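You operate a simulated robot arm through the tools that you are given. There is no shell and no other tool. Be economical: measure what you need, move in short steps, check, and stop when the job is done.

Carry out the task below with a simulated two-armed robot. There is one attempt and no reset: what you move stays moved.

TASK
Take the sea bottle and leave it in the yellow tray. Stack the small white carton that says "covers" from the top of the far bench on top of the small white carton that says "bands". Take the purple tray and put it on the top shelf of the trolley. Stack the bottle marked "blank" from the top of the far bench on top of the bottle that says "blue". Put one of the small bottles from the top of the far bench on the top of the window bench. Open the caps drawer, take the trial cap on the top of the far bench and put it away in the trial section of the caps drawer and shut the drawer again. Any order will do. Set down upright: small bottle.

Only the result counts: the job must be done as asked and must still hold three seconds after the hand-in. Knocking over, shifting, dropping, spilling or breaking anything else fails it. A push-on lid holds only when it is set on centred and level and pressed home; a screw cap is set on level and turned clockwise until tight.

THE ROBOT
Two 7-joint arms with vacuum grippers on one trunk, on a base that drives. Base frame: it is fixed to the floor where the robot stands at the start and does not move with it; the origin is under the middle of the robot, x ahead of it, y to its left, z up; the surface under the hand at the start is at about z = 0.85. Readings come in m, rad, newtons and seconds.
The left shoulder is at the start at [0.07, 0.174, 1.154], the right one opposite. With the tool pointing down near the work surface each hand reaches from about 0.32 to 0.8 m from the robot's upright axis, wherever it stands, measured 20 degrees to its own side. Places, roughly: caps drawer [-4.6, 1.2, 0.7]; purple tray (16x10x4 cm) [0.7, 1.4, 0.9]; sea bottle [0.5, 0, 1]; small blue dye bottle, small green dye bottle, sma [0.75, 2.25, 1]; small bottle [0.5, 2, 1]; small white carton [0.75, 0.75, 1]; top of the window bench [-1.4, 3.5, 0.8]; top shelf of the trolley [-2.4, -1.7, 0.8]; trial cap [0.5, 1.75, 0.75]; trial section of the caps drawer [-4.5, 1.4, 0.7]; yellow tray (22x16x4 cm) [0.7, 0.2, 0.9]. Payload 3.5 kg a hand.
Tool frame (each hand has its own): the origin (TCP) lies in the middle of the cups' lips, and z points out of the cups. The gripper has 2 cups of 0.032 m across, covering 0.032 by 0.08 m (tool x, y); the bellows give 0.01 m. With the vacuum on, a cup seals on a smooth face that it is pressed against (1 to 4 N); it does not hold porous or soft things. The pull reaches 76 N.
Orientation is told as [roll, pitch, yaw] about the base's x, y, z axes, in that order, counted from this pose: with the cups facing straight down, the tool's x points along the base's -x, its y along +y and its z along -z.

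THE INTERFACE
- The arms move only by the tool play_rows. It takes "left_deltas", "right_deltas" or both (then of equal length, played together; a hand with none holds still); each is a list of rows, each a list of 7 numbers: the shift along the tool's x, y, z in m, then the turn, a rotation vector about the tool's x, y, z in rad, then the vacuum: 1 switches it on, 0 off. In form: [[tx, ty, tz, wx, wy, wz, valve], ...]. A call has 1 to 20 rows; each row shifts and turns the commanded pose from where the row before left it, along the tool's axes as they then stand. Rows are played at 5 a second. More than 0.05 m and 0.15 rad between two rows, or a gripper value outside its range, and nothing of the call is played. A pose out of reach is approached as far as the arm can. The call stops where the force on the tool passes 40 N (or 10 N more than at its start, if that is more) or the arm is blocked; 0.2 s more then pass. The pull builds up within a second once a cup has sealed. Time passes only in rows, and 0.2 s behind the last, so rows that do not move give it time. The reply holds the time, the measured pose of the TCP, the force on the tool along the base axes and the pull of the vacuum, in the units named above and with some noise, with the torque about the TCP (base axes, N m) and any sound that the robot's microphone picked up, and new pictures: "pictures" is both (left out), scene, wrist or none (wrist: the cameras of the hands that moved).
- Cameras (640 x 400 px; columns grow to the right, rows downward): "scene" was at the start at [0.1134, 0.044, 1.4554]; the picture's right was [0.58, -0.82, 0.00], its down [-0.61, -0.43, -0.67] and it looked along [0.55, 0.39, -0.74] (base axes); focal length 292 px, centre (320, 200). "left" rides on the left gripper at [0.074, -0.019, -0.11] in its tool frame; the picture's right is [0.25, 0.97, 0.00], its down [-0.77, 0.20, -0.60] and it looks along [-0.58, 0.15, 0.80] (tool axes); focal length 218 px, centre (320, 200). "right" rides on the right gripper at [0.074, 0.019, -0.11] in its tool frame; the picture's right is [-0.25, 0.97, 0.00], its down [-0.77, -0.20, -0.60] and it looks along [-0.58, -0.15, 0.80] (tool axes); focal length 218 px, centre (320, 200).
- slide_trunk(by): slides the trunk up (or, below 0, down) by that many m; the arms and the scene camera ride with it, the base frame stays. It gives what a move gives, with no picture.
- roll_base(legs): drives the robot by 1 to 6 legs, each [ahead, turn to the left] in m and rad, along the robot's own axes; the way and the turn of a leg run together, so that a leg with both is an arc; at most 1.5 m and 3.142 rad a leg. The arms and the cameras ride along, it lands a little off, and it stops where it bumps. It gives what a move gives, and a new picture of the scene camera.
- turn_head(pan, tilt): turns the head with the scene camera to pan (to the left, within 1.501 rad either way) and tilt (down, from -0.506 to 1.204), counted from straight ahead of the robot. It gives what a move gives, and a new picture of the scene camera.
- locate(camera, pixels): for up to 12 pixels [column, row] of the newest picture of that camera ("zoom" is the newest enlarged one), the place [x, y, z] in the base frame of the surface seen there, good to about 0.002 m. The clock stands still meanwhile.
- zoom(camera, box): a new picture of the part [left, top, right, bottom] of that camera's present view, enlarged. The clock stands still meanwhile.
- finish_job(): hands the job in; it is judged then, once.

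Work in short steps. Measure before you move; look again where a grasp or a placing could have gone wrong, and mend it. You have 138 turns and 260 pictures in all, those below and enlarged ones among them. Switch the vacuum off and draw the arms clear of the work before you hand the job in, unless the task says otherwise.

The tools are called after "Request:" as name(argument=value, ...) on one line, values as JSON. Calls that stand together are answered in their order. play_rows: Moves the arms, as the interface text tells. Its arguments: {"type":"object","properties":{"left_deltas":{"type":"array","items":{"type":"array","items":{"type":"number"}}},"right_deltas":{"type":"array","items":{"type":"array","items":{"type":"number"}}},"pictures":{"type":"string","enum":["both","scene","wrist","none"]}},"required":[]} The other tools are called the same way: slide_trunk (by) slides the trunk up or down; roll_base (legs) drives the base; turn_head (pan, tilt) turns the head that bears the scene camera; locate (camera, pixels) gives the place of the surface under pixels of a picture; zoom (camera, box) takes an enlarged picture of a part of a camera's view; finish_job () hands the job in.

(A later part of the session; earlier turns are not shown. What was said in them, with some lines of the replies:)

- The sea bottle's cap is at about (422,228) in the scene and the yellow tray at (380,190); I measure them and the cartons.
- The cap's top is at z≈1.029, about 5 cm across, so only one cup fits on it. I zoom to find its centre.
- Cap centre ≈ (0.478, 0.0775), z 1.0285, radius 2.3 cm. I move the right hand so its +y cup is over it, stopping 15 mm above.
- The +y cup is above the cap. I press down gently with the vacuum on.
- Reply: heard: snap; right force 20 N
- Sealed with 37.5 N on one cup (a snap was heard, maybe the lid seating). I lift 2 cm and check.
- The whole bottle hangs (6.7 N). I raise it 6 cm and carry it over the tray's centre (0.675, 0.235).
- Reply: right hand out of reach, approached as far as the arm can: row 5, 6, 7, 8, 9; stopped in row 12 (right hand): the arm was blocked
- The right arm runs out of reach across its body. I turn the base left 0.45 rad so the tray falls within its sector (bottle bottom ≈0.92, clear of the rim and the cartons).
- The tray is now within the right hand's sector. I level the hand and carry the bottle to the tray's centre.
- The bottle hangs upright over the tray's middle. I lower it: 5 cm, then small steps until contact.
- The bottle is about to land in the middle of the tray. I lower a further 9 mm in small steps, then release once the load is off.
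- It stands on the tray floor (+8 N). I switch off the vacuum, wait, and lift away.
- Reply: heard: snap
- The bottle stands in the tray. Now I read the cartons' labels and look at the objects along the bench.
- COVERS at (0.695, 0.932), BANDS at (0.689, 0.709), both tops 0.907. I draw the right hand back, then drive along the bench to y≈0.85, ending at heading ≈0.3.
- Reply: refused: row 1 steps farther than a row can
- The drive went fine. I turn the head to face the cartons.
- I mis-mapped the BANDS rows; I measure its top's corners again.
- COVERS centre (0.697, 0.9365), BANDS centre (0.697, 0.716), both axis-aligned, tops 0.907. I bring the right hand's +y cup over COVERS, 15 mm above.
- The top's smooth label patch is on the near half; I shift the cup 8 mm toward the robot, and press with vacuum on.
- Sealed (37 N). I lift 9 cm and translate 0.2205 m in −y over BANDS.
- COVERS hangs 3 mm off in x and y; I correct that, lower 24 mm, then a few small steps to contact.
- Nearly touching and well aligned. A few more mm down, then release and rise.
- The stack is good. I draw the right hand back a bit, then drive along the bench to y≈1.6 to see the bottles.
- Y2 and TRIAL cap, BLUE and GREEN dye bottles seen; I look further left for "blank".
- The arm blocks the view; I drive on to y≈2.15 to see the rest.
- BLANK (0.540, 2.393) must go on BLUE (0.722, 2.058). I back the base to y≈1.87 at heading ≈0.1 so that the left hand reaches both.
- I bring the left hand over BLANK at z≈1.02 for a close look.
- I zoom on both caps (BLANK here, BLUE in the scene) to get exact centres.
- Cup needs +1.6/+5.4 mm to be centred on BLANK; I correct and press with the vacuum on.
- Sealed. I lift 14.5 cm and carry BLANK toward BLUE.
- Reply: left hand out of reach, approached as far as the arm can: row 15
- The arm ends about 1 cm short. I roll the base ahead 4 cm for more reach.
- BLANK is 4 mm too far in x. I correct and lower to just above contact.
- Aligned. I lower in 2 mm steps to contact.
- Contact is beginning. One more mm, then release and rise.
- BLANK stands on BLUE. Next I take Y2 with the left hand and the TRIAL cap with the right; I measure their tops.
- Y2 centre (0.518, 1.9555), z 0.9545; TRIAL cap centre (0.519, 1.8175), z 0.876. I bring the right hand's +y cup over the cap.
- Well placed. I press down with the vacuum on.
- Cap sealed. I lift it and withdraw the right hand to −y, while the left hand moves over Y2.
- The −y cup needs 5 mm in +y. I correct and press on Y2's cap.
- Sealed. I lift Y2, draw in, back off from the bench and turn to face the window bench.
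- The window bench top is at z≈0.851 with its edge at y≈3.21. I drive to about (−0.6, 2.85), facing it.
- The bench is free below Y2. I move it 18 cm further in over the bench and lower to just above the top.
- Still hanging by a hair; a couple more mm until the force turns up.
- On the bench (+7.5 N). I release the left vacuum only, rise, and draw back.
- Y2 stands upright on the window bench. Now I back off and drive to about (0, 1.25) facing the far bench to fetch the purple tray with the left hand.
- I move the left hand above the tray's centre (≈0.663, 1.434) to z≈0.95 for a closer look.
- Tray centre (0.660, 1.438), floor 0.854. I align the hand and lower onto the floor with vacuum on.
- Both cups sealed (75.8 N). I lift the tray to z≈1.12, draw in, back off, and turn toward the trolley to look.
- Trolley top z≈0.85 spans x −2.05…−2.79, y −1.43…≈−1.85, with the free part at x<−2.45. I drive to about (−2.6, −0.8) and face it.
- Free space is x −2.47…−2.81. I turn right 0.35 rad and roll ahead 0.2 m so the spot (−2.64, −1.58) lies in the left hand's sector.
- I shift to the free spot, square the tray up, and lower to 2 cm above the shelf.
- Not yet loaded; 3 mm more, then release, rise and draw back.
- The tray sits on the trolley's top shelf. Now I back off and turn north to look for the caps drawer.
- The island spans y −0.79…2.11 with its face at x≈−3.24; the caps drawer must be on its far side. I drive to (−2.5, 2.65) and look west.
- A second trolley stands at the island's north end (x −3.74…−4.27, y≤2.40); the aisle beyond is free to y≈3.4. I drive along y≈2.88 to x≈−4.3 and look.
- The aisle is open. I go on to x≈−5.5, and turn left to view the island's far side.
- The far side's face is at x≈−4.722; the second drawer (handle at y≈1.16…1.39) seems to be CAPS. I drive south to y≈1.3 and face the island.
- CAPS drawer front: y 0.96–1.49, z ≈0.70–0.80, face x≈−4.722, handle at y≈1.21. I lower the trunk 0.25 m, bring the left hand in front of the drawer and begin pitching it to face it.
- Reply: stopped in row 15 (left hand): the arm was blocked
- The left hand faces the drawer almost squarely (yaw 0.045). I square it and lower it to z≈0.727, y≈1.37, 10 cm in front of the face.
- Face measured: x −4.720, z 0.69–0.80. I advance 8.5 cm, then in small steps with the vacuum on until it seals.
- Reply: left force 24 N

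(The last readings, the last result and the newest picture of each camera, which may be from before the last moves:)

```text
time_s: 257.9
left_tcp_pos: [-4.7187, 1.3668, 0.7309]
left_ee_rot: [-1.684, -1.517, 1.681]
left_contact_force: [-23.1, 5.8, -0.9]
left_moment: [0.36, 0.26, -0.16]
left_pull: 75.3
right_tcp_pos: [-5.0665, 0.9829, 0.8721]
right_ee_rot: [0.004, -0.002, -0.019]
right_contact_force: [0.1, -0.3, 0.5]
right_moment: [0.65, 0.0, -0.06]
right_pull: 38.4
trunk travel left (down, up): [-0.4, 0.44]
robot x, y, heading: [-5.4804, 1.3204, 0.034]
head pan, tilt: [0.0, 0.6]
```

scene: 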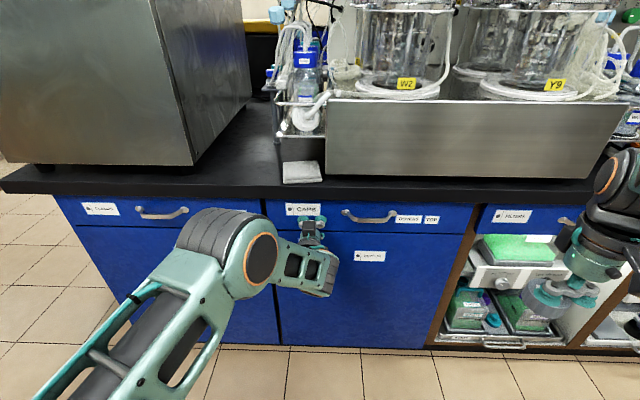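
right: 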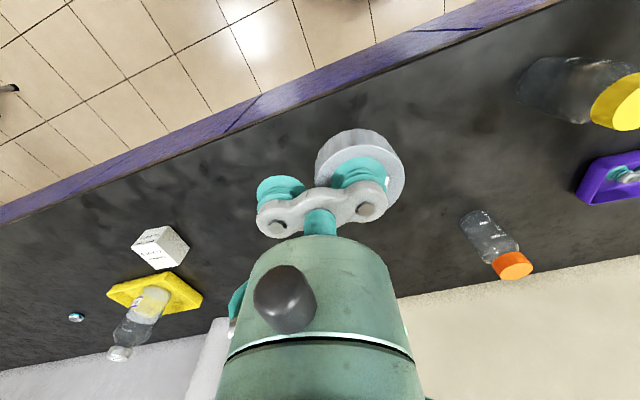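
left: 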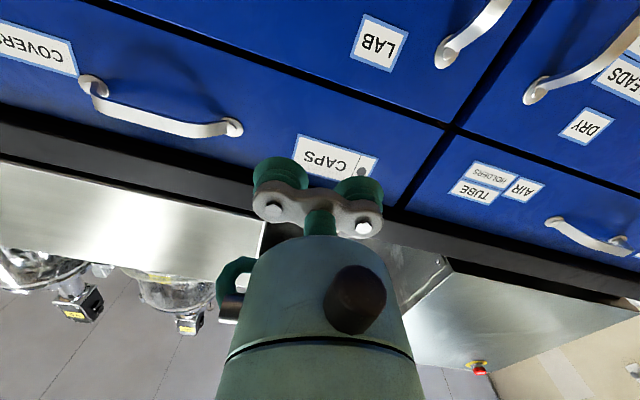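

Both cups sealed on the drawer. I pull back 3 cm with the arm as a test.

Request:
play_rows(left_deltas=[[0, 0, -0.005, 0, 0, 0, 1], [0, 0, -0.01, 0, 0, 0, 1], [0, 0, -0.015, 0, 0, 0, 1], [0, 0, 0, 0, 0, 0, 1]], pictures="scene")

```text
time_s: 258.9
left_tcp_pos: [-4.7482, 1.368, 0.7308]
left_ee_rot: [-1.713, -1.517, 1.709]
left_contact_force: [-0.1, -0.4, 11.9]
left_moment: [0.46, 0.32, 0.12]
left_pull: 75.2
right_tcp_pos: [-5.0665, 0.9824, 0.8721]
right_ee_rot: [0.004, -0.001, -0.02]
right_contact_force: [-0.2, 0.2, -0.2]
right_moment: [0.64, -0.03, -0.05]
right_pull: 38.1
trunk travel left (down, up): [-0.4, 0.44]
robot x, y, heading: [-5.4832, 1.3202, 0.033]
head pan, tilt: [0.0, 0.6]
```

scene: 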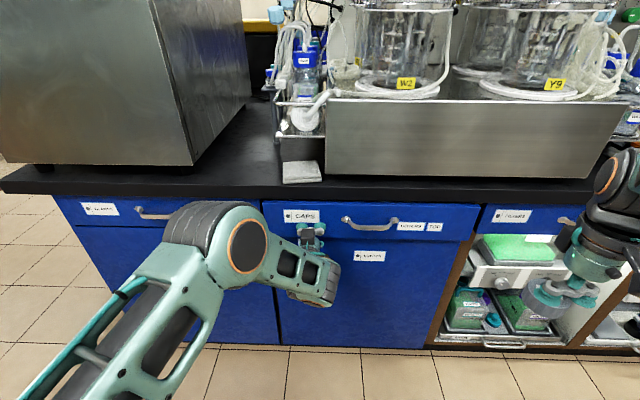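

The drawer follows. I roll the base back 0.15 m to pull it further.

Request:
roll_base(legs=[[-0.15, 0]])

```text
time_s: 260.3
left_tcp_pos: [-4.9007, 1.3669, 0.7304]
left_ee_rot: [-1.705, -1.518, 1.706]
left_contact_force: [1.2, 26.0, 13.8]
left_moment: [-0.17, 0.26, -0.29]
left_pull: 75.3
right_tcp_pos: [-5.2188, 0.9798, 0.873]
right_ee_rot: [0.0, -0.001, -0.018]
right_contact_force: [-0.7, 1.1, 0.1]
right_moment: [0.66, -0.04, -0.02]
right_pull: 38.0
trunk travel left (down, up): [-0.4, 0.44]
robot x, y, heading: [-5.6335, 1.3159, 0.038]
head pan, tilt: [0.0, 0.6]
```

scene: 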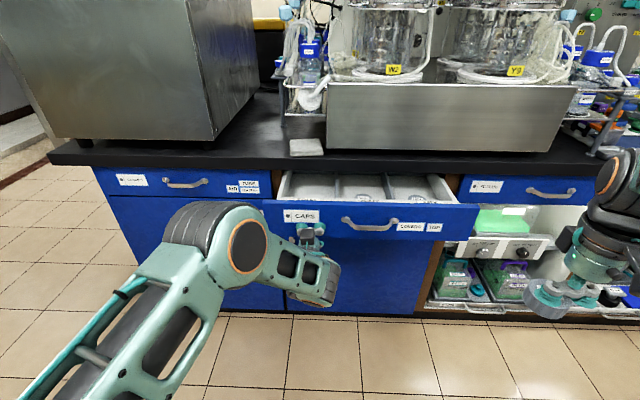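

The drawer opens; a side force of 26 N built up from the skewed pull, so I shift the hand +5 mm in y to relieve it.

Request:
play_rows(left_deltas=[[0, 0.003, 0, 0, 0, 0, 1], [0, 0.003, 0, 0, 0, 0, 1], [0, 0, 0, 0, 0, 0, 1]], pictures="none")

```text
time_s: 261.1
left_tcp_pos: [-4.9002, 1.3675, 0.73]
left_ee_rot: [-1.718, -1.52, 1.715]
left_contact_force: [1.1, -27.2, 12.0]
left_moment: [-0.61, 0.27, 0.11]
left_pull: 75.4
right_tcp_pos: [-5.2173, 0.9755, 0.8694]
right_ee_rot: [0.007, 0.001, -0.018]
right_contact_force: [-0.3, -0.8, 0.2]
right_moment: [0.65, -0.05, -0.04]
right_pull: 37.8
trunk travel left (down, up): [-0.4, 0.44]
robot x, y, heading: [-5.632, 1.3151, 0.034]
head pan, tilt: [0.0, 0.6]
```

Overshot symmetrically; the next stretch of roll will cancel that. I roll back 0.13 m more.

Request:
roll_base(legs=[[-0.13, 0]])

```text
time_s: 262.4
left_tcp_pos: [-5.0324, 1.3701, 0.7291]
left_ee_rot: [-1.651, -1.522, 1.654]
left_contact_force: [0.1, 23.0, -1.9]
left_moment: [0.87, -0.02, 0.14]
left_pull: 75.7
right_tcp_pos: [-5.3512, 0.9743, 0.8713]
right_ee_rot: [0.002, 0.0, -0.017]
right_contact_force: [0.4, 1.7, -1.2]
right_moment: [0.68, -0.06, -0.03]
right_pull: 37.5
trunk travel left (down, up): [-0.4, 0.44]
robot x, y, heading: [-5.7691, 1.3109, 0.038]
head pan, tilt: [0.0, 0.6]
```

scene: 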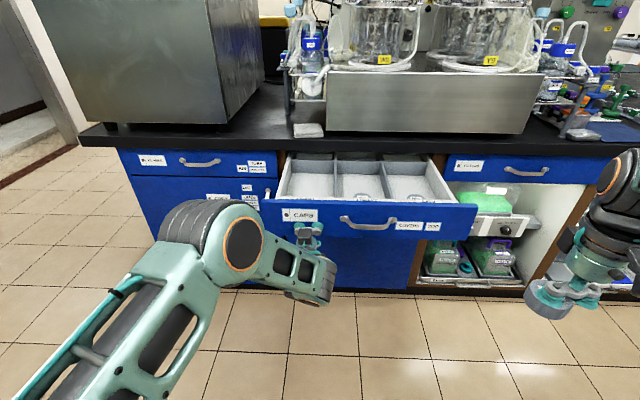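

Request:
zoom(camera="scene", box=[260, 140, 480, 260])

Request:
locate(camera="scene", pixels=[[312, 180], [360, 182], [410, 180], [290, 160], [288, 200], [334, 165], [334, 200], [312, 205], [312, 160]])

```text
2.91 times, centred on (370, 200) of scene
```

zoom: 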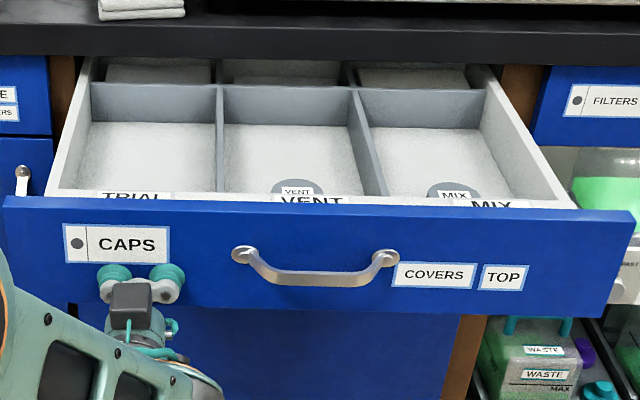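

```text
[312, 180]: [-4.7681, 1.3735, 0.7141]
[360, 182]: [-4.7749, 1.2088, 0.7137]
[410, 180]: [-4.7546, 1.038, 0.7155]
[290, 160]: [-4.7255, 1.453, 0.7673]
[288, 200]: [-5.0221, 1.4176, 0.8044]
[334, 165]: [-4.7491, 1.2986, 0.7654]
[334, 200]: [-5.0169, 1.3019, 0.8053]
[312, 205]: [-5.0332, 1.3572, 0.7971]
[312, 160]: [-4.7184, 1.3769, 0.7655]
```

The TRIAL section is the front-left compartment (x ≈ −5.0…−4.75, y ≈ 1.30…1.45, floor 0.714). I release the drawer, back the left hand off and move it up and to the left, raising the right hand too.

Request:
play_rows(left_deltas=[[0, 0.0026, 0, 0, 0, 0, 1], [0, 0, 0, 0, 0, 0, 0], [0, 0, 0, 0, 0, 0, 0], [0, 0, 0, 0, 0, 0, 0], [0, 0, -0.01, 0, 0, 0, 0], [0, 0, -0.03, 0, 0, 0, 0], [0, 0, -0.04, 0, 0, 0, 0], [0, 0.04, 0, 0, 0, 0, 0], [0, 0.04, 0, 0, 0, 0, 0], [-0.025, 0.04, 0, 0, 0, 0, 0], [-0.025, 0.04, 0, 0, 0, 0, 0], [-0.025, 0.04, 0, 0, 0, 0, 0], [-0.025, 0.03, 0, 0, 0, 0, 0]], right_deltas=[[0, 0, 0, 0, 0, 0, 1], [0, 0, 0, 0, 0, 0, 1], [0, 0, 0, 0, 0, 0, 1], [0, 0, 0, 0, 0, 0, 1], [0, 0, 0, 0, 0, 0, 1], [0, 0, 0, 0, 0, 0, 1], [0, 0, 0, 0, 0, 0, 1], [0, 0, -0.02, 0, 0, 0, 1], [0, 0, -0.02, 0, 0, 0, 1], [0, 0, -0.02, 0, 0, 0, 1], [0, 0, -0.02, 0, 0, 0, 1], [0, 0, -0.02, 0, 0, 0, 1], [0, 0, -0.02, 0, 0, 0, 1]], pictures="scene")

```text
time_s: 265.2
left_tcp_pos: [-5.1093, 1.6035, 0.8215]
left_ee_rot: [-1.629, -1.525, 1.633]
left_contact_force: [-0.8, 0.9, 0.5]
left_moment: [-0.02, 0.0, 0.0]
left_pull: 0.1
right_tcp_pos: [-5.3393, 0.978, 0.9828]
right_ee_rot: [0.003, 0.003, -0.019]
right_contact_force: [-0.3, -0.3, -0.2]
right_moment: [0.68, -0.04, -0.07]
right_pull: 37.2
right hand out of reach, approached as far as the arm can: row 12, 13
trunk travel left (down, up): [-0.4, 0.44]
robot x, y, heading: [-5.7696, 1.3065, 0.04]
head pan, tilt: [0.0, 0.6]
```

scene: 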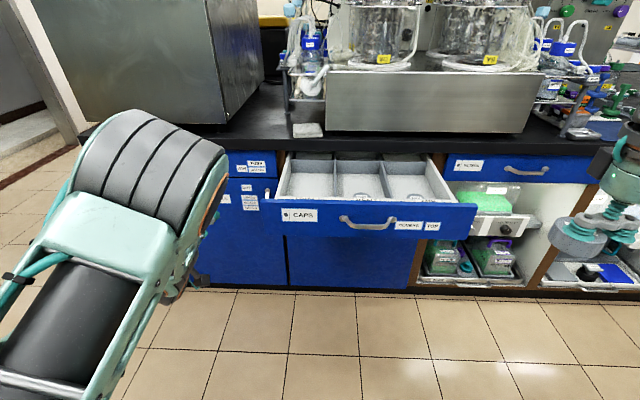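

The drawer stays open. I raise the trunk 0.12 m, then drive to about (−5.53, 1.45), heading ≈0.1, so that the right hand reaches the TRIAL section.

Request:
slide_trunk(by=0.12)

Request:
roll_base(legs=[[0, 0.488], [0.278, 0], [0, -0.43]])

Request:
turn_head(pan=-0.2, tilt=0.8)

```text
time_s: 266.7
left_tcp_pos: [-5.1098, 1.6027, 0.94]
left_ee_rot: [-1.629, -1.526, 1.636]
left_contact_force: [0.3, 0.3, -0.3]
left_moment: [0.01, 0.01, 0.04]
left_pull: 0.1
right_tcp_pos: [-5.338, 0.9777, 1.1016]
right_ee_rot: [0.003, 0.002, -0.02]
right_contact_force: [-0.6, 1.0, 0.0]
right_moment: [0.69, -0.03, -0.01]
right_pull: 38.1
trunk travel left (down, up): [-0.52, 0.32]
robot x, y, heading: [-5.7693, 1.3097, 0.041]
head pan, tilt: [0.0, 0.6]
```

```text
time_s: 271.3
left_tcp_pos: [-4.8799, 1.7601, 0.9417]
left_ee_rot: [-1.637, -1.526, 1.677]
left_contact_force: [0.3, 0.8, 0.7]
left_moment: [0.04, -0.02, 0.02]
left_pull: 0.1
right_tcp_pos: [-5.0862, 1.1273, 1.1025]
right_ee_rot: [0.003, 0.001, 0.017]
right_contact_force: [0.8, -1.6, -0.3]
right_moment: [0.66, -0.02, -0.03]
right_pull: 37.7
trunk travel left (down, up): [-0.52, 0.32]
robot x, y, heading: [-5.5269, 1.4439, 0.069]
head pan, tilt: [0.0, 0.6]
```

scene: 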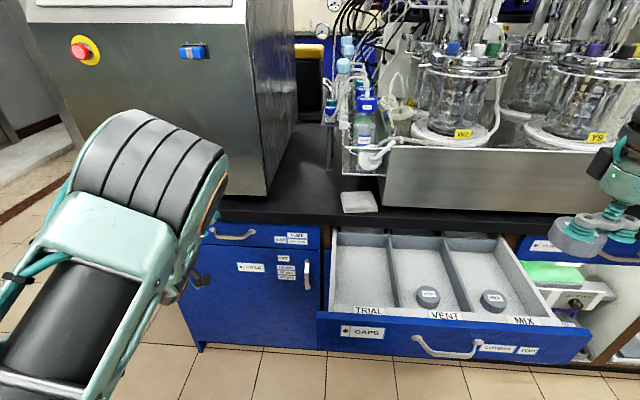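

```text
time_s: 272.0
left_tcp_pos: [-4.8807, 1.7608, 0.9403]
left_ee_rot: [-1.629, -1.526, 1.672]
left_contact_force: [-0.2, 0.5, -0.5]
left_moment: [0.01, 0.01, -0.01]
left_pull: 0.0
right_tcp_pos: [-5.0863, 1.128, 1.1021]
right_ee_rot: [0.003, 0.003, 0.019]
right_contact_force: [-0.5, -0.5, 0.0]
right_moment: [0.64, -0.04, -0.01]
right_pull: 37.7
trunk travel left (down, up): [-0.52, 0.32]
robot x, y, heading: [-5.5271, 1.4442, 0.074]
head pan, tilt: [-0.201, 0.799]
```

scene: 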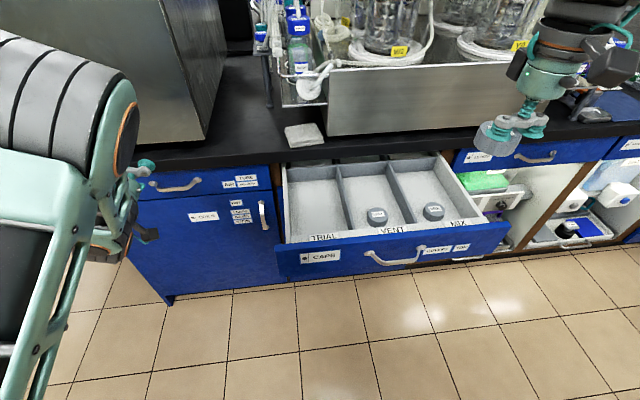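

Request:
locate(camera="scene", pixels=[[315, 200], [292, 185], [292, 225], [340, 215], [335, 180], [377, 214], [433, 210], [313, 166], [346, 225], [325, 225], [283, 240], [318, 236]])

```text
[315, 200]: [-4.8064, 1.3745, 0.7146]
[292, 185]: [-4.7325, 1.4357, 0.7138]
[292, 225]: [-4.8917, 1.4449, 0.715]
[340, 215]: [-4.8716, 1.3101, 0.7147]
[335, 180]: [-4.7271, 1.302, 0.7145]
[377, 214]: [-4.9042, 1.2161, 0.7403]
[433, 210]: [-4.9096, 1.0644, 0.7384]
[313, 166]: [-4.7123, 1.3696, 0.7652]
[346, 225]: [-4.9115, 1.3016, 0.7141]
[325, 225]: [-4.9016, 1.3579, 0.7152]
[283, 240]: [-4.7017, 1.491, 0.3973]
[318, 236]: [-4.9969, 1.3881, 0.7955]
```

TRIAL interior: x −5.0…−4.715, y 1.30…1.45. I take the cap to (−4.87, 1.385) and lower to z≈0.83 first.

Request:
play_rows(right_deltas=[[-0.0314, 0.0327, 0, 0, 0, 0, 1], [-0.0314, 0.0327, 0, 0, 0, 0, 1], [-0.0314, 0.0327, 0, 0, 0, 0, 1], [-0.0314, 0.0327, 0, 0, 0, 0, 1], [-0.0314, 0.0327, 0, 0, 0, 0, 1], [-0.0314, 0.0327, 0, 0, 0, 0, 1], [-0.0314, 0.0327, 0, 0, 0, 0, 1], [0, 0, 0.045, 0, 0, 0, 1], [0, 0, 0.045, 0, 0, 0, 1], [0, 0, 0.045, 0, 0, 0, 1], [0, 0, 0.045, 0, 0, 0, 1], [0, 0, 0.045, 0, 0, 0, 1], [0, 0, 0.03, 0, 0, 0, 1], [0, 0, 0, 0, 0, 0, 1]], pictures="both")

```text
time_s: 275.0
left_tcp_pos: [-4.8812, 1.7602, 0.94]
left_ee_rot: [-1.637, -1.526, 1.677]
left_contact_force: [-0.1, 0.1, -0.3]
left_moment: [0.0, 0.0, -0.04]
left_pull: 0.0
right_tcp_pos: [-4.8703, 1.3612, 0.8475]
right_ee_rot: [0.004, 0.001, 0.018]
right_contact_force: [-0.2, 0.2, 0.4]
right_moment: [0.63, -0.02, 0.01]
right_pull: 38.1
trunk travel left (down, up): [-0.52, 0.32]
robot x, y, heading: [-5.5265, 1.4443, 0.069]
head pan, tilt: [-0.201, 0.799]
```

scene: 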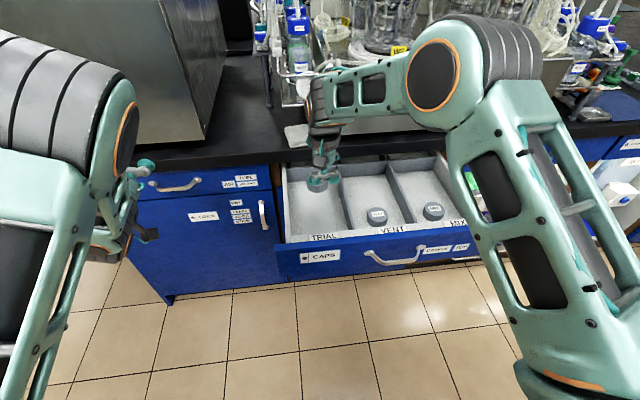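
right: 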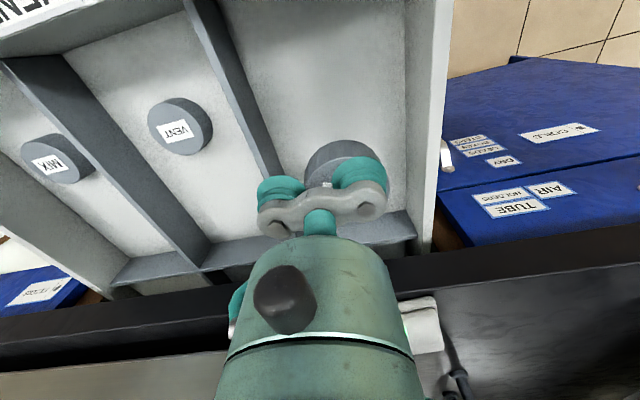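

Positioned inside the TRIAL section. I lower to near the floor.

Request:
play_rows(right_deltas=[[0, 0, 0.03, 0, 0, 0, 1], [0, 0, 0.03, 0, 0, 0, 1], [0, 0, 0.025, 0, 0, 0, 1], [0, 0, 0.012, 0, 0, 0, 1], [0, 0, 0.004, 0, 0, 0, 1], [0, 0, 0, 0, 0, 0, 1]], pictures="wrist")

```text
time_s: 276.4
left_tcp_pos: [-4.8794, 1.7598, 0.9411]
left_ee_rot: [-1.635, -1.526, 1.671]
left_contact_force: [0.3, -0.1, -0.4]
left_moment: [0.04, 0.03, 0.02]
left_pull: 0.1
right_tcp_pos: [-4.8685, 1.3626, 0.7489]
right_ee_rot: [0.003, 0.002, 0.018]
right_contact_force: [-0.8, -0.3, 0.7]
right_moment: [0.67, -0.05, 0.01]
right_pull: 37.5
trunk travel left (down, up): [-0.52, 0.32]
robot x, y, heading: [-5.5296, 1.4458, 0.071]
head pan, tilt: [-0.201, 0.799]
```

right: 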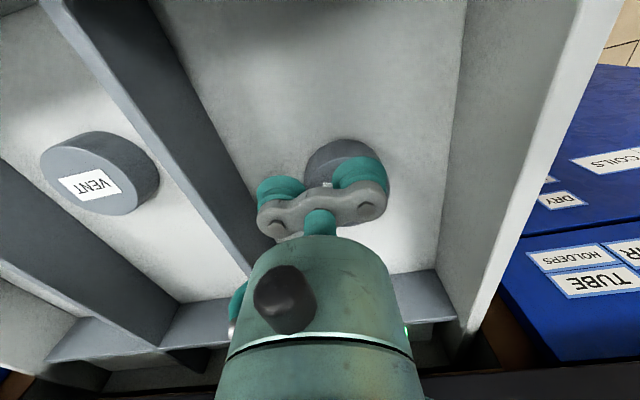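

Request:
play_rows(right_deltas=[[0, 0, 0.003, 0, 0, 0, 1], [0, 0, 0.003, 0, 0, 0, 1], [0, 0, 0.002, 0, 0, 0, 1], [0, 0, 0, 0, 0, 0, 1]], pictures="none")

```text
time_s: 277.4
left_tcp_pos: [-4.8795, 1.7602, 0.9401]
left_ee_rot: [-1.633, -1.527, 1.672]
left_contact_force: [0.1, 0.4, -0.2]
left_moment: [0.01, 0.0, 0.02]
left_pull: 0.0
right_tcp_pos: [-4.8702, 1.3631, 0.739]
right_ee_rot: [0.003, 0.003, 0.019]
right_contact_force: [-0.4, -0.3, 0.2]
right_moment: [0.62, -0.03, 0.0]
right_pull: 37.4
trunk travel left (down, up): [-0.52, 0.32]
robot x, y, heading: [-5.5273, 1.4466, 0.073]
head pan, tilt: [-0.201, 0.799]
```

A touch more, then release and rise straight up, then move the right hand back.

Request:
play_rows(right_deltas=[[0, 0, 0.0015, 0, 0, 0, 1], [0, 0, 0, 0, 0, 0, 1], [0, 0, 0, 0, 0, 0, 0], [0, 0, 0, 0, 0, 0, 0], [0, 0, 0, 0, 0, 0, 0], [0, 0, -0.005, 0, 0, 0, 0], [0, 0, -0.02, 0, 0, 0, 0], [0, 0, -0.045, 0, 0, 0, 0], [0, 0, -0.045, 0, 0, 0, 0], [0, 0, -0.045, 0, 0, 0, 0], [0, 0, -0.045, 0, 0, 0, 0], [0, 0, -0.045, 0, 0, 0, 0], [0.03, -0.035, 0, 0, 0, 0, 0], [0.03, -0.035, 0, 0, 0, 0, 0], [0.03, -0.035, 0, 0, 0, 0, 0], [0.03, -0.035, 0, 0, 0, 0, 0], [0.03, -0.035, 0, 0, 0, 0, 0], [0.03, -0.035, 0, 0, 0, 0, 0], [0.03, -0.035, 0, 0, 0, 0, 0]], pictures="scene")

```text
time_s: 281.4
left_tcp_pos: [-4.881, 1.7602, 0.9404]
left_ee_rot: [-1.644, -1.526, 1.683]
left_contact_force: [0.4, -0.1, 0.5]
left_moment: [0.01, 0.01, 0.03]
left_pull: 0.0
right_tcp_pos: [-5.0775, 1.1096, 0.9862]
right_ee_rot: [0.003, 0.0, 0.018]
right_contact_force: [-0.3, 0.2, 0.6]
right_moment: [0.03, -0.02, 0.0]
right_pull: 0.1
trunk travel left (down, up): [-0.52, 0.32]
robot x, y, heading: [-5.5259, 1.4418, 0.07]
head pan, tilt: [-0.201, 0.799]
```

scene: 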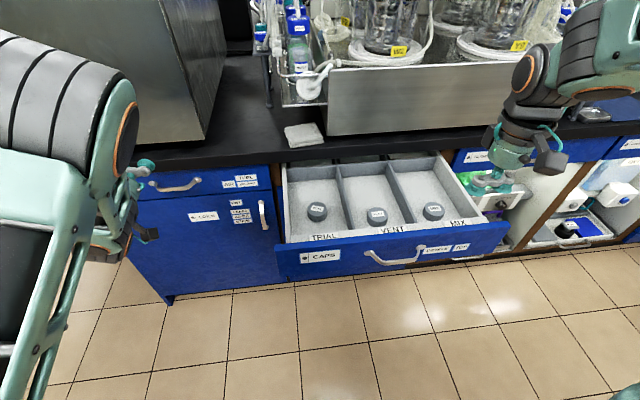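

The cap lies in the TRIAL section. To close, I back the base to about (−5.8, 1.15) heading 0, so that the left hand stands in front of the drawer.

Request:
roll_base(legs=[[0, 0.75], [-0.4, 0], [0, -0.82]])

Request:
turn_head(pan=0.1, tilt=0.7)

```text
time_s: 288.1
left_tcp_pos: [-5.142, 1.4103, 0.9404]
left_ee_rot: [-1.628, -1.525, 1.602]
left_contact_force: [0.4, 0.5, -0.1]
left_moment: [0.02, 0.0, 0.0]
left_pull: 0.0
right_tcp_pos: [-5.3807, 0.7756, 0.9858]
right_ee_rot: [0.005, 0.004, -0.047]
right_contact_force: [-0.1, 0.6, -0.4]
right_moment: [0.0, -0.01, 0.02]
right_pull: 0.1
trunk travel left (down, up): [-0.52, 0.32]
robot x, y, heading: [-5.8055, 1.1391, 0.007]
head pan, tilt: [-0.201, 0.799]
```

scene: 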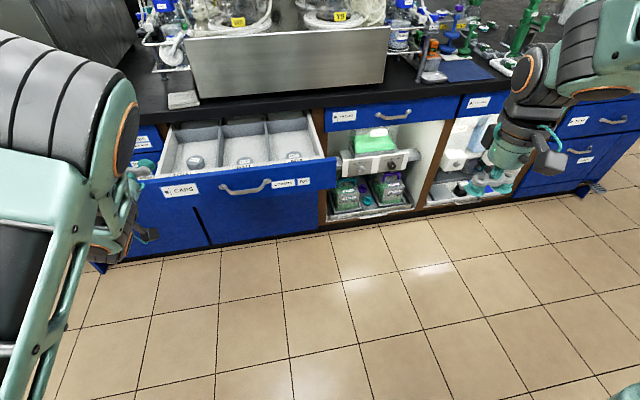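

```text
time_s: 288.9
left_tcp_pos: [-5.1414, 1.4104, 0.94]
left_ee_rot: [-1.626, -1.525, 1.598]
left_contact_force: [-0.3, -0.7, -0.4]
left_moment: [-0.03, 0.0, -0.02]
left_pull: 0.1
right_tcp_pos: [-5.3806, 0.7744, 0.9867]
right_ee_rot: [0.004, 0.001, -0.05]
right_contact_force: [-0.8, -0.1, -0.3]
right_moment: [0.0, 0.01, -0.01]
right_pull: 0.1
trunk travel left (down, up): [-0.52, 0.32]
robot x, y, heading: [-5.8057, 1.1435, 0.007]
head pan, tilt: [0.099, 0.7]
```

scene: 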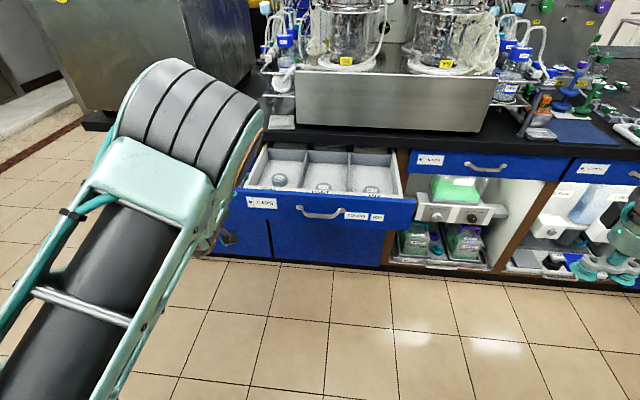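

Good pose. I lower the trunk 0.205 m and shift the left hand 6.5 cm to −y, then check.

Request:
slide_trunk(by=-0.205)

Request:
play_rows(left_deltas=[[0, -0.03, 0, 0, 0, 0, 0], [0, -0.035, 0, 0, 0, 0, 0], [0, 0, 0.03, 0, 0, 0, 0], [0, 0, 0.03, 0, 0, 0, 0], [0, 0, 0, 0, 0, 0, 0]], pictures="both")

```text
time_s: 291.1
left_tcp_pos: [-5.1411, 1.4099, 0.7351]
left_ee_rot: [-1.631, -1.526, 1.604]
left_contact_force: [-0.1, -0.4, 0.1]
left_moment: [0.01, 0.01, 0.01]
left_pull: 0.1
right_tcp_pos: [-5.3809, 0.7761, 0.7804]
right_ee_rot: [0.004, 0.002, -0.049]
right_contact_force: [0.4, 0.3, 0.1]
right_moment: [0.01, 0.0, 0.02]
right_pull: 0.0
trunk travel left (down, up): [-0.315, 0.525]
robot x, y, heading: [-5.8107, 1.141, 0.007]
head pan, tilt: [0.099, 0.7]
```

```text
time_s: 292.3
left_tcp_pos: [-5.0848, 1.3461, 0.7387]
left_ee_rot: [-1.635, -1.525, 1.609]
left_contact_force: [-0.3, 0.6, 0.3]
left_moment: [0.01, -0.01, -0.02]
left_pull: 0.1
right_tcp_pos: [-5.3816, 0.7751, 0.7812]
right_ee_rot: [0.004, 0.003, -0.051]
right_contact_force: [-0.1, -0.1, -0.4]
right_moment: [0.01, 0.0, -0.02]
right_pull: 0.1
trunk travel left (down, up): [-0.315, 0.525]
robot x, y, heading: [-5.8075, 1.1382, 0.009]
head pan, tilt: [0.099, 0.7]
```

scene: 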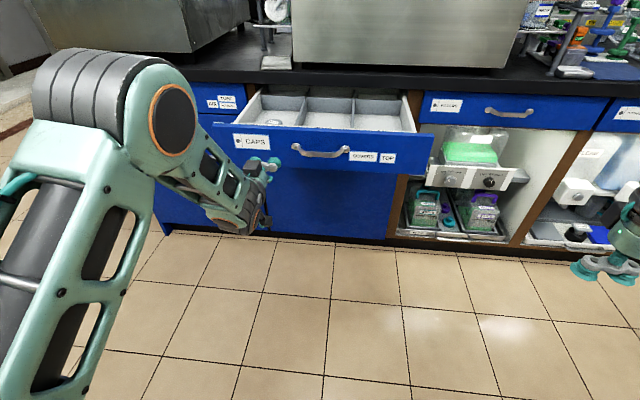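
left: 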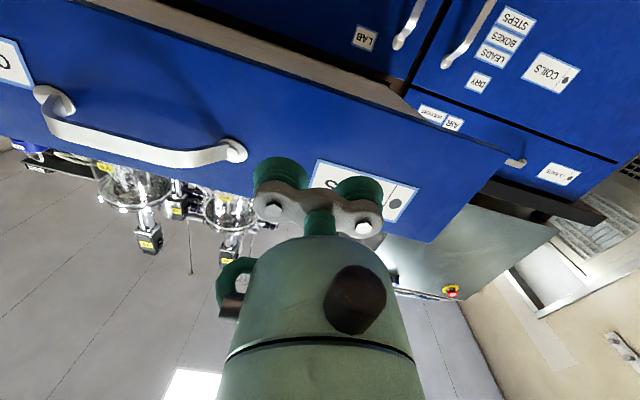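

In front of the drawer, left of the handle. I advance with the arm slowly, pushing the drawer in.

Request:
play_rows(left_deltas=[[0, 0, 0.025, 0, 0, 0, 0], [0, 0, 0.015, 0, 0, 0, 0], [0, 0, 0.012, 0, 0, 0, 0], [0, 0, 0.015, 0, 0, 0, 0], [0, 0, 0.018, 0, 0, 0, 0], [0, 0, 0.018, 0, 0, 0, 0], [0, 0, 0.018, 0, 0, 0, 0], [0, 0, 0.018, 0, 0, 0, 0], [0, 0, 0.018, 0, 0, 0, 0], [0, 0, 0.018, 0, 0, 0, 0], [0, 0, 0.018, 0, 0, 0, 0], [0, 0, 0.01, 0, 0, 0, 0]], pictures="scene")

```text
time_s: 294.9
left_tcp_pos: [-4.8802, 1.3399, 0.7379]
left_ee_rot: [-1.634, -1.524, 1.606]
left_contact_force: [-0.6, 0.0, 0.7]
left_moment: [-0.04, -0.02, 0.02]
left_pull: 0.0
right_tcp_pos: [-5.38, 0.7748, 0.7812]
right_ee_rot: [0.003, 0.003, -0.052]
right_contact_force: [-1.0, -0.8, -0.8]
right_moment: [-0.01, -0.01, -0.02]
right_pull: 0.1
trunk travel left (down, up): [-0.315, 0.525]
robot x, y, heading: [-5.8071, 1.1387, 0.007]
head pan, tilt: [0.099, 0.7]
```

scene: 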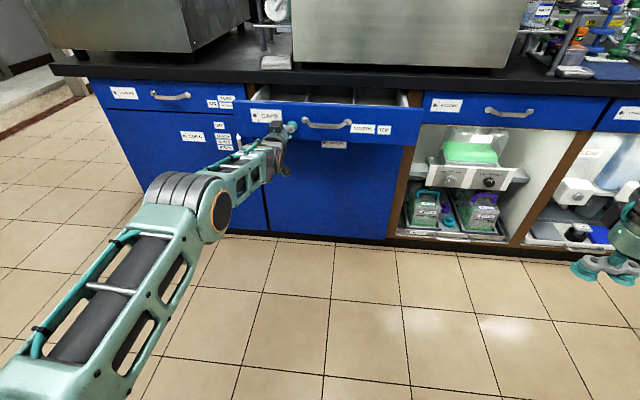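

The drawer glides in; 16 cm are left. I roll the base ahead 0.13 m to continue.

Request:
roll_base(legs=[[0.13, 0]])

```text
time_s: 296.2
left_tcp_pos: [-4.7512, 1.3432, 0.7368]
left_ee_rot: [-1.595, -1.526, 1.571]
left_contact_force: [0.0, -0.1, 0.3]
left_moment: [-0.01, -0.03, 0.01]
left_pull: 0.0
right_tcp_pos: [-5.2524, 0.7758, 0.7812]
right_ee_rot: [0.004, 0.004, -0.047]
right_contact_force: [0.2, -0.4, 0.2]
right_moment: [-0.02, 0.07, 0.0]
right_pull: 0.1
trunk travel left (down, up): [-0.315, 0.525]
robot x, y, heading: [-5.6798, 1.1369, 0.009]
head pan, tilt: [0.099, 0.7]
```

scene: 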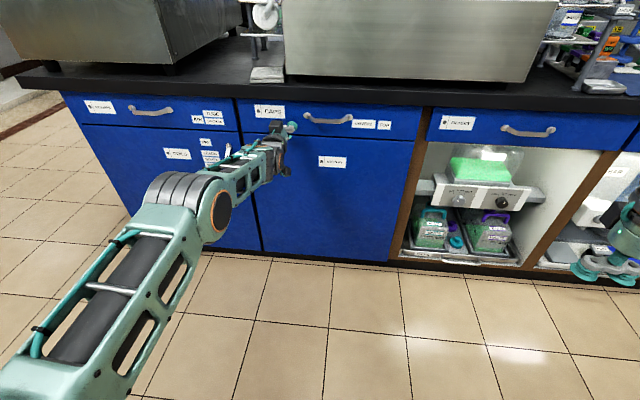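

I finish pushing with the arm in small steps until it meets the stop.

Request:
play_rows(left_deltas=[[0, 0, 0.01, 0, 0, 0, 0], [0, 0, 0.01, 0, 0, 0, 0], [0, 0, 0.006, 0, 0, 0, 0], [0, 0, 0.005, 0, 0, 0, 0], [0, 0, 0.004, 0, 0, 0, 0], [0, 0, 0.004, 0, 0, 0, 0], [0, 0, 0, 0, 0, 0, 0]], pictures="none")

Request:
locate(camera="scene", pixels=[[250, 125], [400, 130], [320, 135], [330, 200], [180, 135]])

```text
time_s: 297.8
left_tcp_pos: [-4.7359, 1.3413, 0.7369]
left_ee_rot: [-1.624, -1.524, 1.597]
left_contact_force: [-0.4, -0.2, -0.3]
left_moment: [0.0, -0.02, -0.02]
left_pull: 0.0
left hand out of reach, approached as far as the arm can: row 3, 4, 5, 6
right_tcp_pos: [-5.2523, 0.776, 0.7818]
right_ee_rot: [0.003, 0.003, -0.048]
right_contact_force: [0.1, 0.5, -0.1]
right_moment: [-0.01, 0.0, -0.02]
right_pull: 0.0
trunk travel left (down, up): [-0.315, 0.525]
robot x, y, heading: [-5.6808, 1.1373, 0.01]
head pan, tilt: [0.099, 0.7]
```

```text
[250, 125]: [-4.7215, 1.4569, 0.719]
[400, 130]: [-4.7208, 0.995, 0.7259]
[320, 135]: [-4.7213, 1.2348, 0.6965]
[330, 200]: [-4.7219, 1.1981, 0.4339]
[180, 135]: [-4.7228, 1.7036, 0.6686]
```

The drawer front already reads flush (−4.721, same as its neighbour) – it glided shut. I nudge the base 2 cm to confirm it is home.

Request:
roll_base(legs=[[0.018, 0]])

Request:
zoom(camera="scene", box=[200, 80, 440, 230])

```text
time_s: 298.6
left_tcp_pos: [-4.7163, 1.342, 0.7381]
left_ee_rot: [-1.618, -1.525, 1.592]
left_contact_force: [-1.9, 0.3, 0.7]
left_moment: [0.03, -0.05, -0.01]
left_pull: 0.1
right_tcp_pos: [-5.2342, 0.7769, 0.7819]
right_ee_rot: [0.003, 0.003, -0.048]
right_contact_force: [0.2, -0.8, -0.7]
right_moment: [-0.03, 0.02, 0.0]
right_pull: 0.1
trunk travel left (down, up): [-0.315, 0.525]
robot x, y, heading: [-5.6608, 1.1384, 0.005]
head pan, tilt: [0.099, 0.7]
```

scene: 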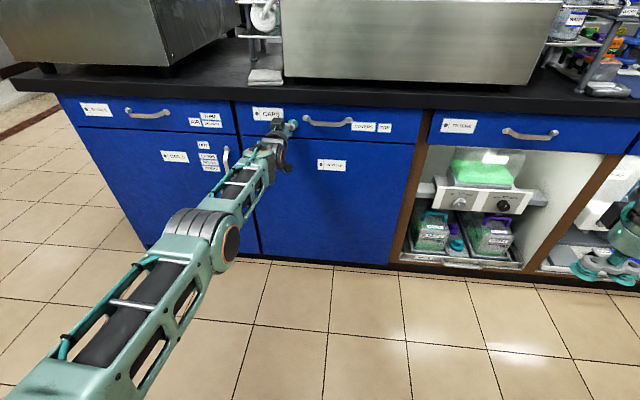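

```text
2.67 times, centred on (320, 155) of scene
```

zoom: 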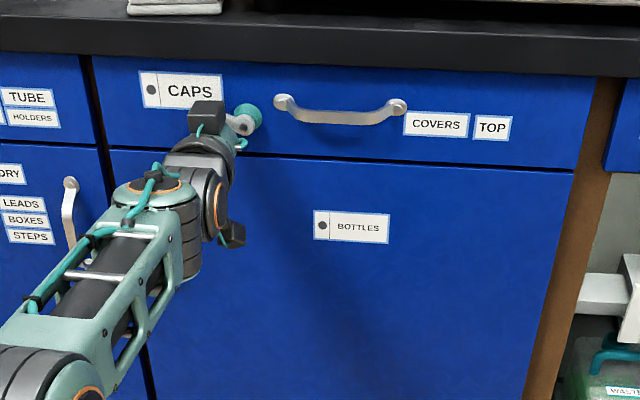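

The drawer is flush and home (contact at the same x as before opening). I back the base away and check it stays closed.

Request:
roll_base(legs=[[-0.3, 0]])

Request:
locate(camera="scene", pixels=[[300, 170], [400, 165], [330, 165], [250, 165], [340, 210]])

```text
time_s: 300.6
left_tcp_pos: [-5.0128, 1.3319, 0.7384]
left_ee_rot: [-1.65, -1.525, 1.614]
left_contact_force: [-0.5, -0.2, 0.0]
left_moment: [-0.01, 0.03, 0.02]
left_pull: 0.0
right_tcp_pos: [-5.5379, 0.7719, 0.7819]
right_ee_rot: [0.004, 0.001, -0.057]
right_contact_force: [0.4, -0.9, -0.2]
right_moment: [0.04, -0.04, -0.01]
right_pull: 0.1
trunk travel left (down, up): [-0.315, 0.525]
robot x, y, heading: [-5.9604, 1.1393, -0.004]
head pan, tilt: [0.099, 0.7]
```

scene: 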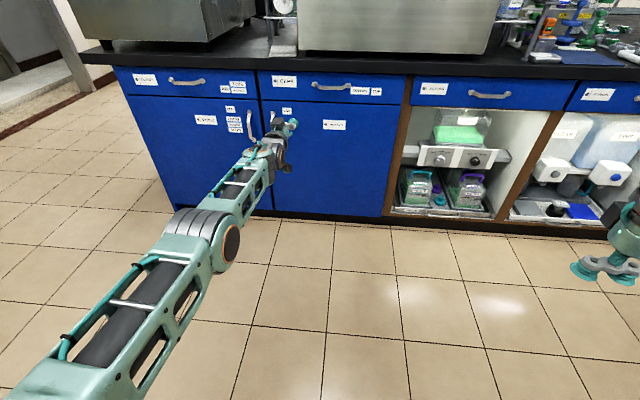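

```text
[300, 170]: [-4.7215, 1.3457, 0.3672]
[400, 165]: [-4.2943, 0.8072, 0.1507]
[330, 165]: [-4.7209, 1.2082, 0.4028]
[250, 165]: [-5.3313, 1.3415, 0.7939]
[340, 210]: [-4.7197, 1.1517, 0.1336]
```

The drawer is shut, both vacuums are off and both arms are clear of the work, so I hand the job in.

Request:
finish_job()

```text
The job is handed in.
```

I finished all six parts and handed the job in. Each placement looked right in the last picture I took of it, but I did not go back for a final look at the earlier ones.

- **Sea bottle:** it stands in the yellow tray.
- **Cartons:** "covers" is stacked on "bands".
- **Dye bottles:** the "blank" bottle is stacked on the "blue" bottle.
- **Small bottle:** Y2 stands upright on the window bench.
- **Purple tray:** it is on the top shelf of the trolley.
- **Trial cap:** it is in the trial section of the caps drawer, and the drawer is shut. The drawer glided the last few centimetres on its own, and I did not see inside it after that.
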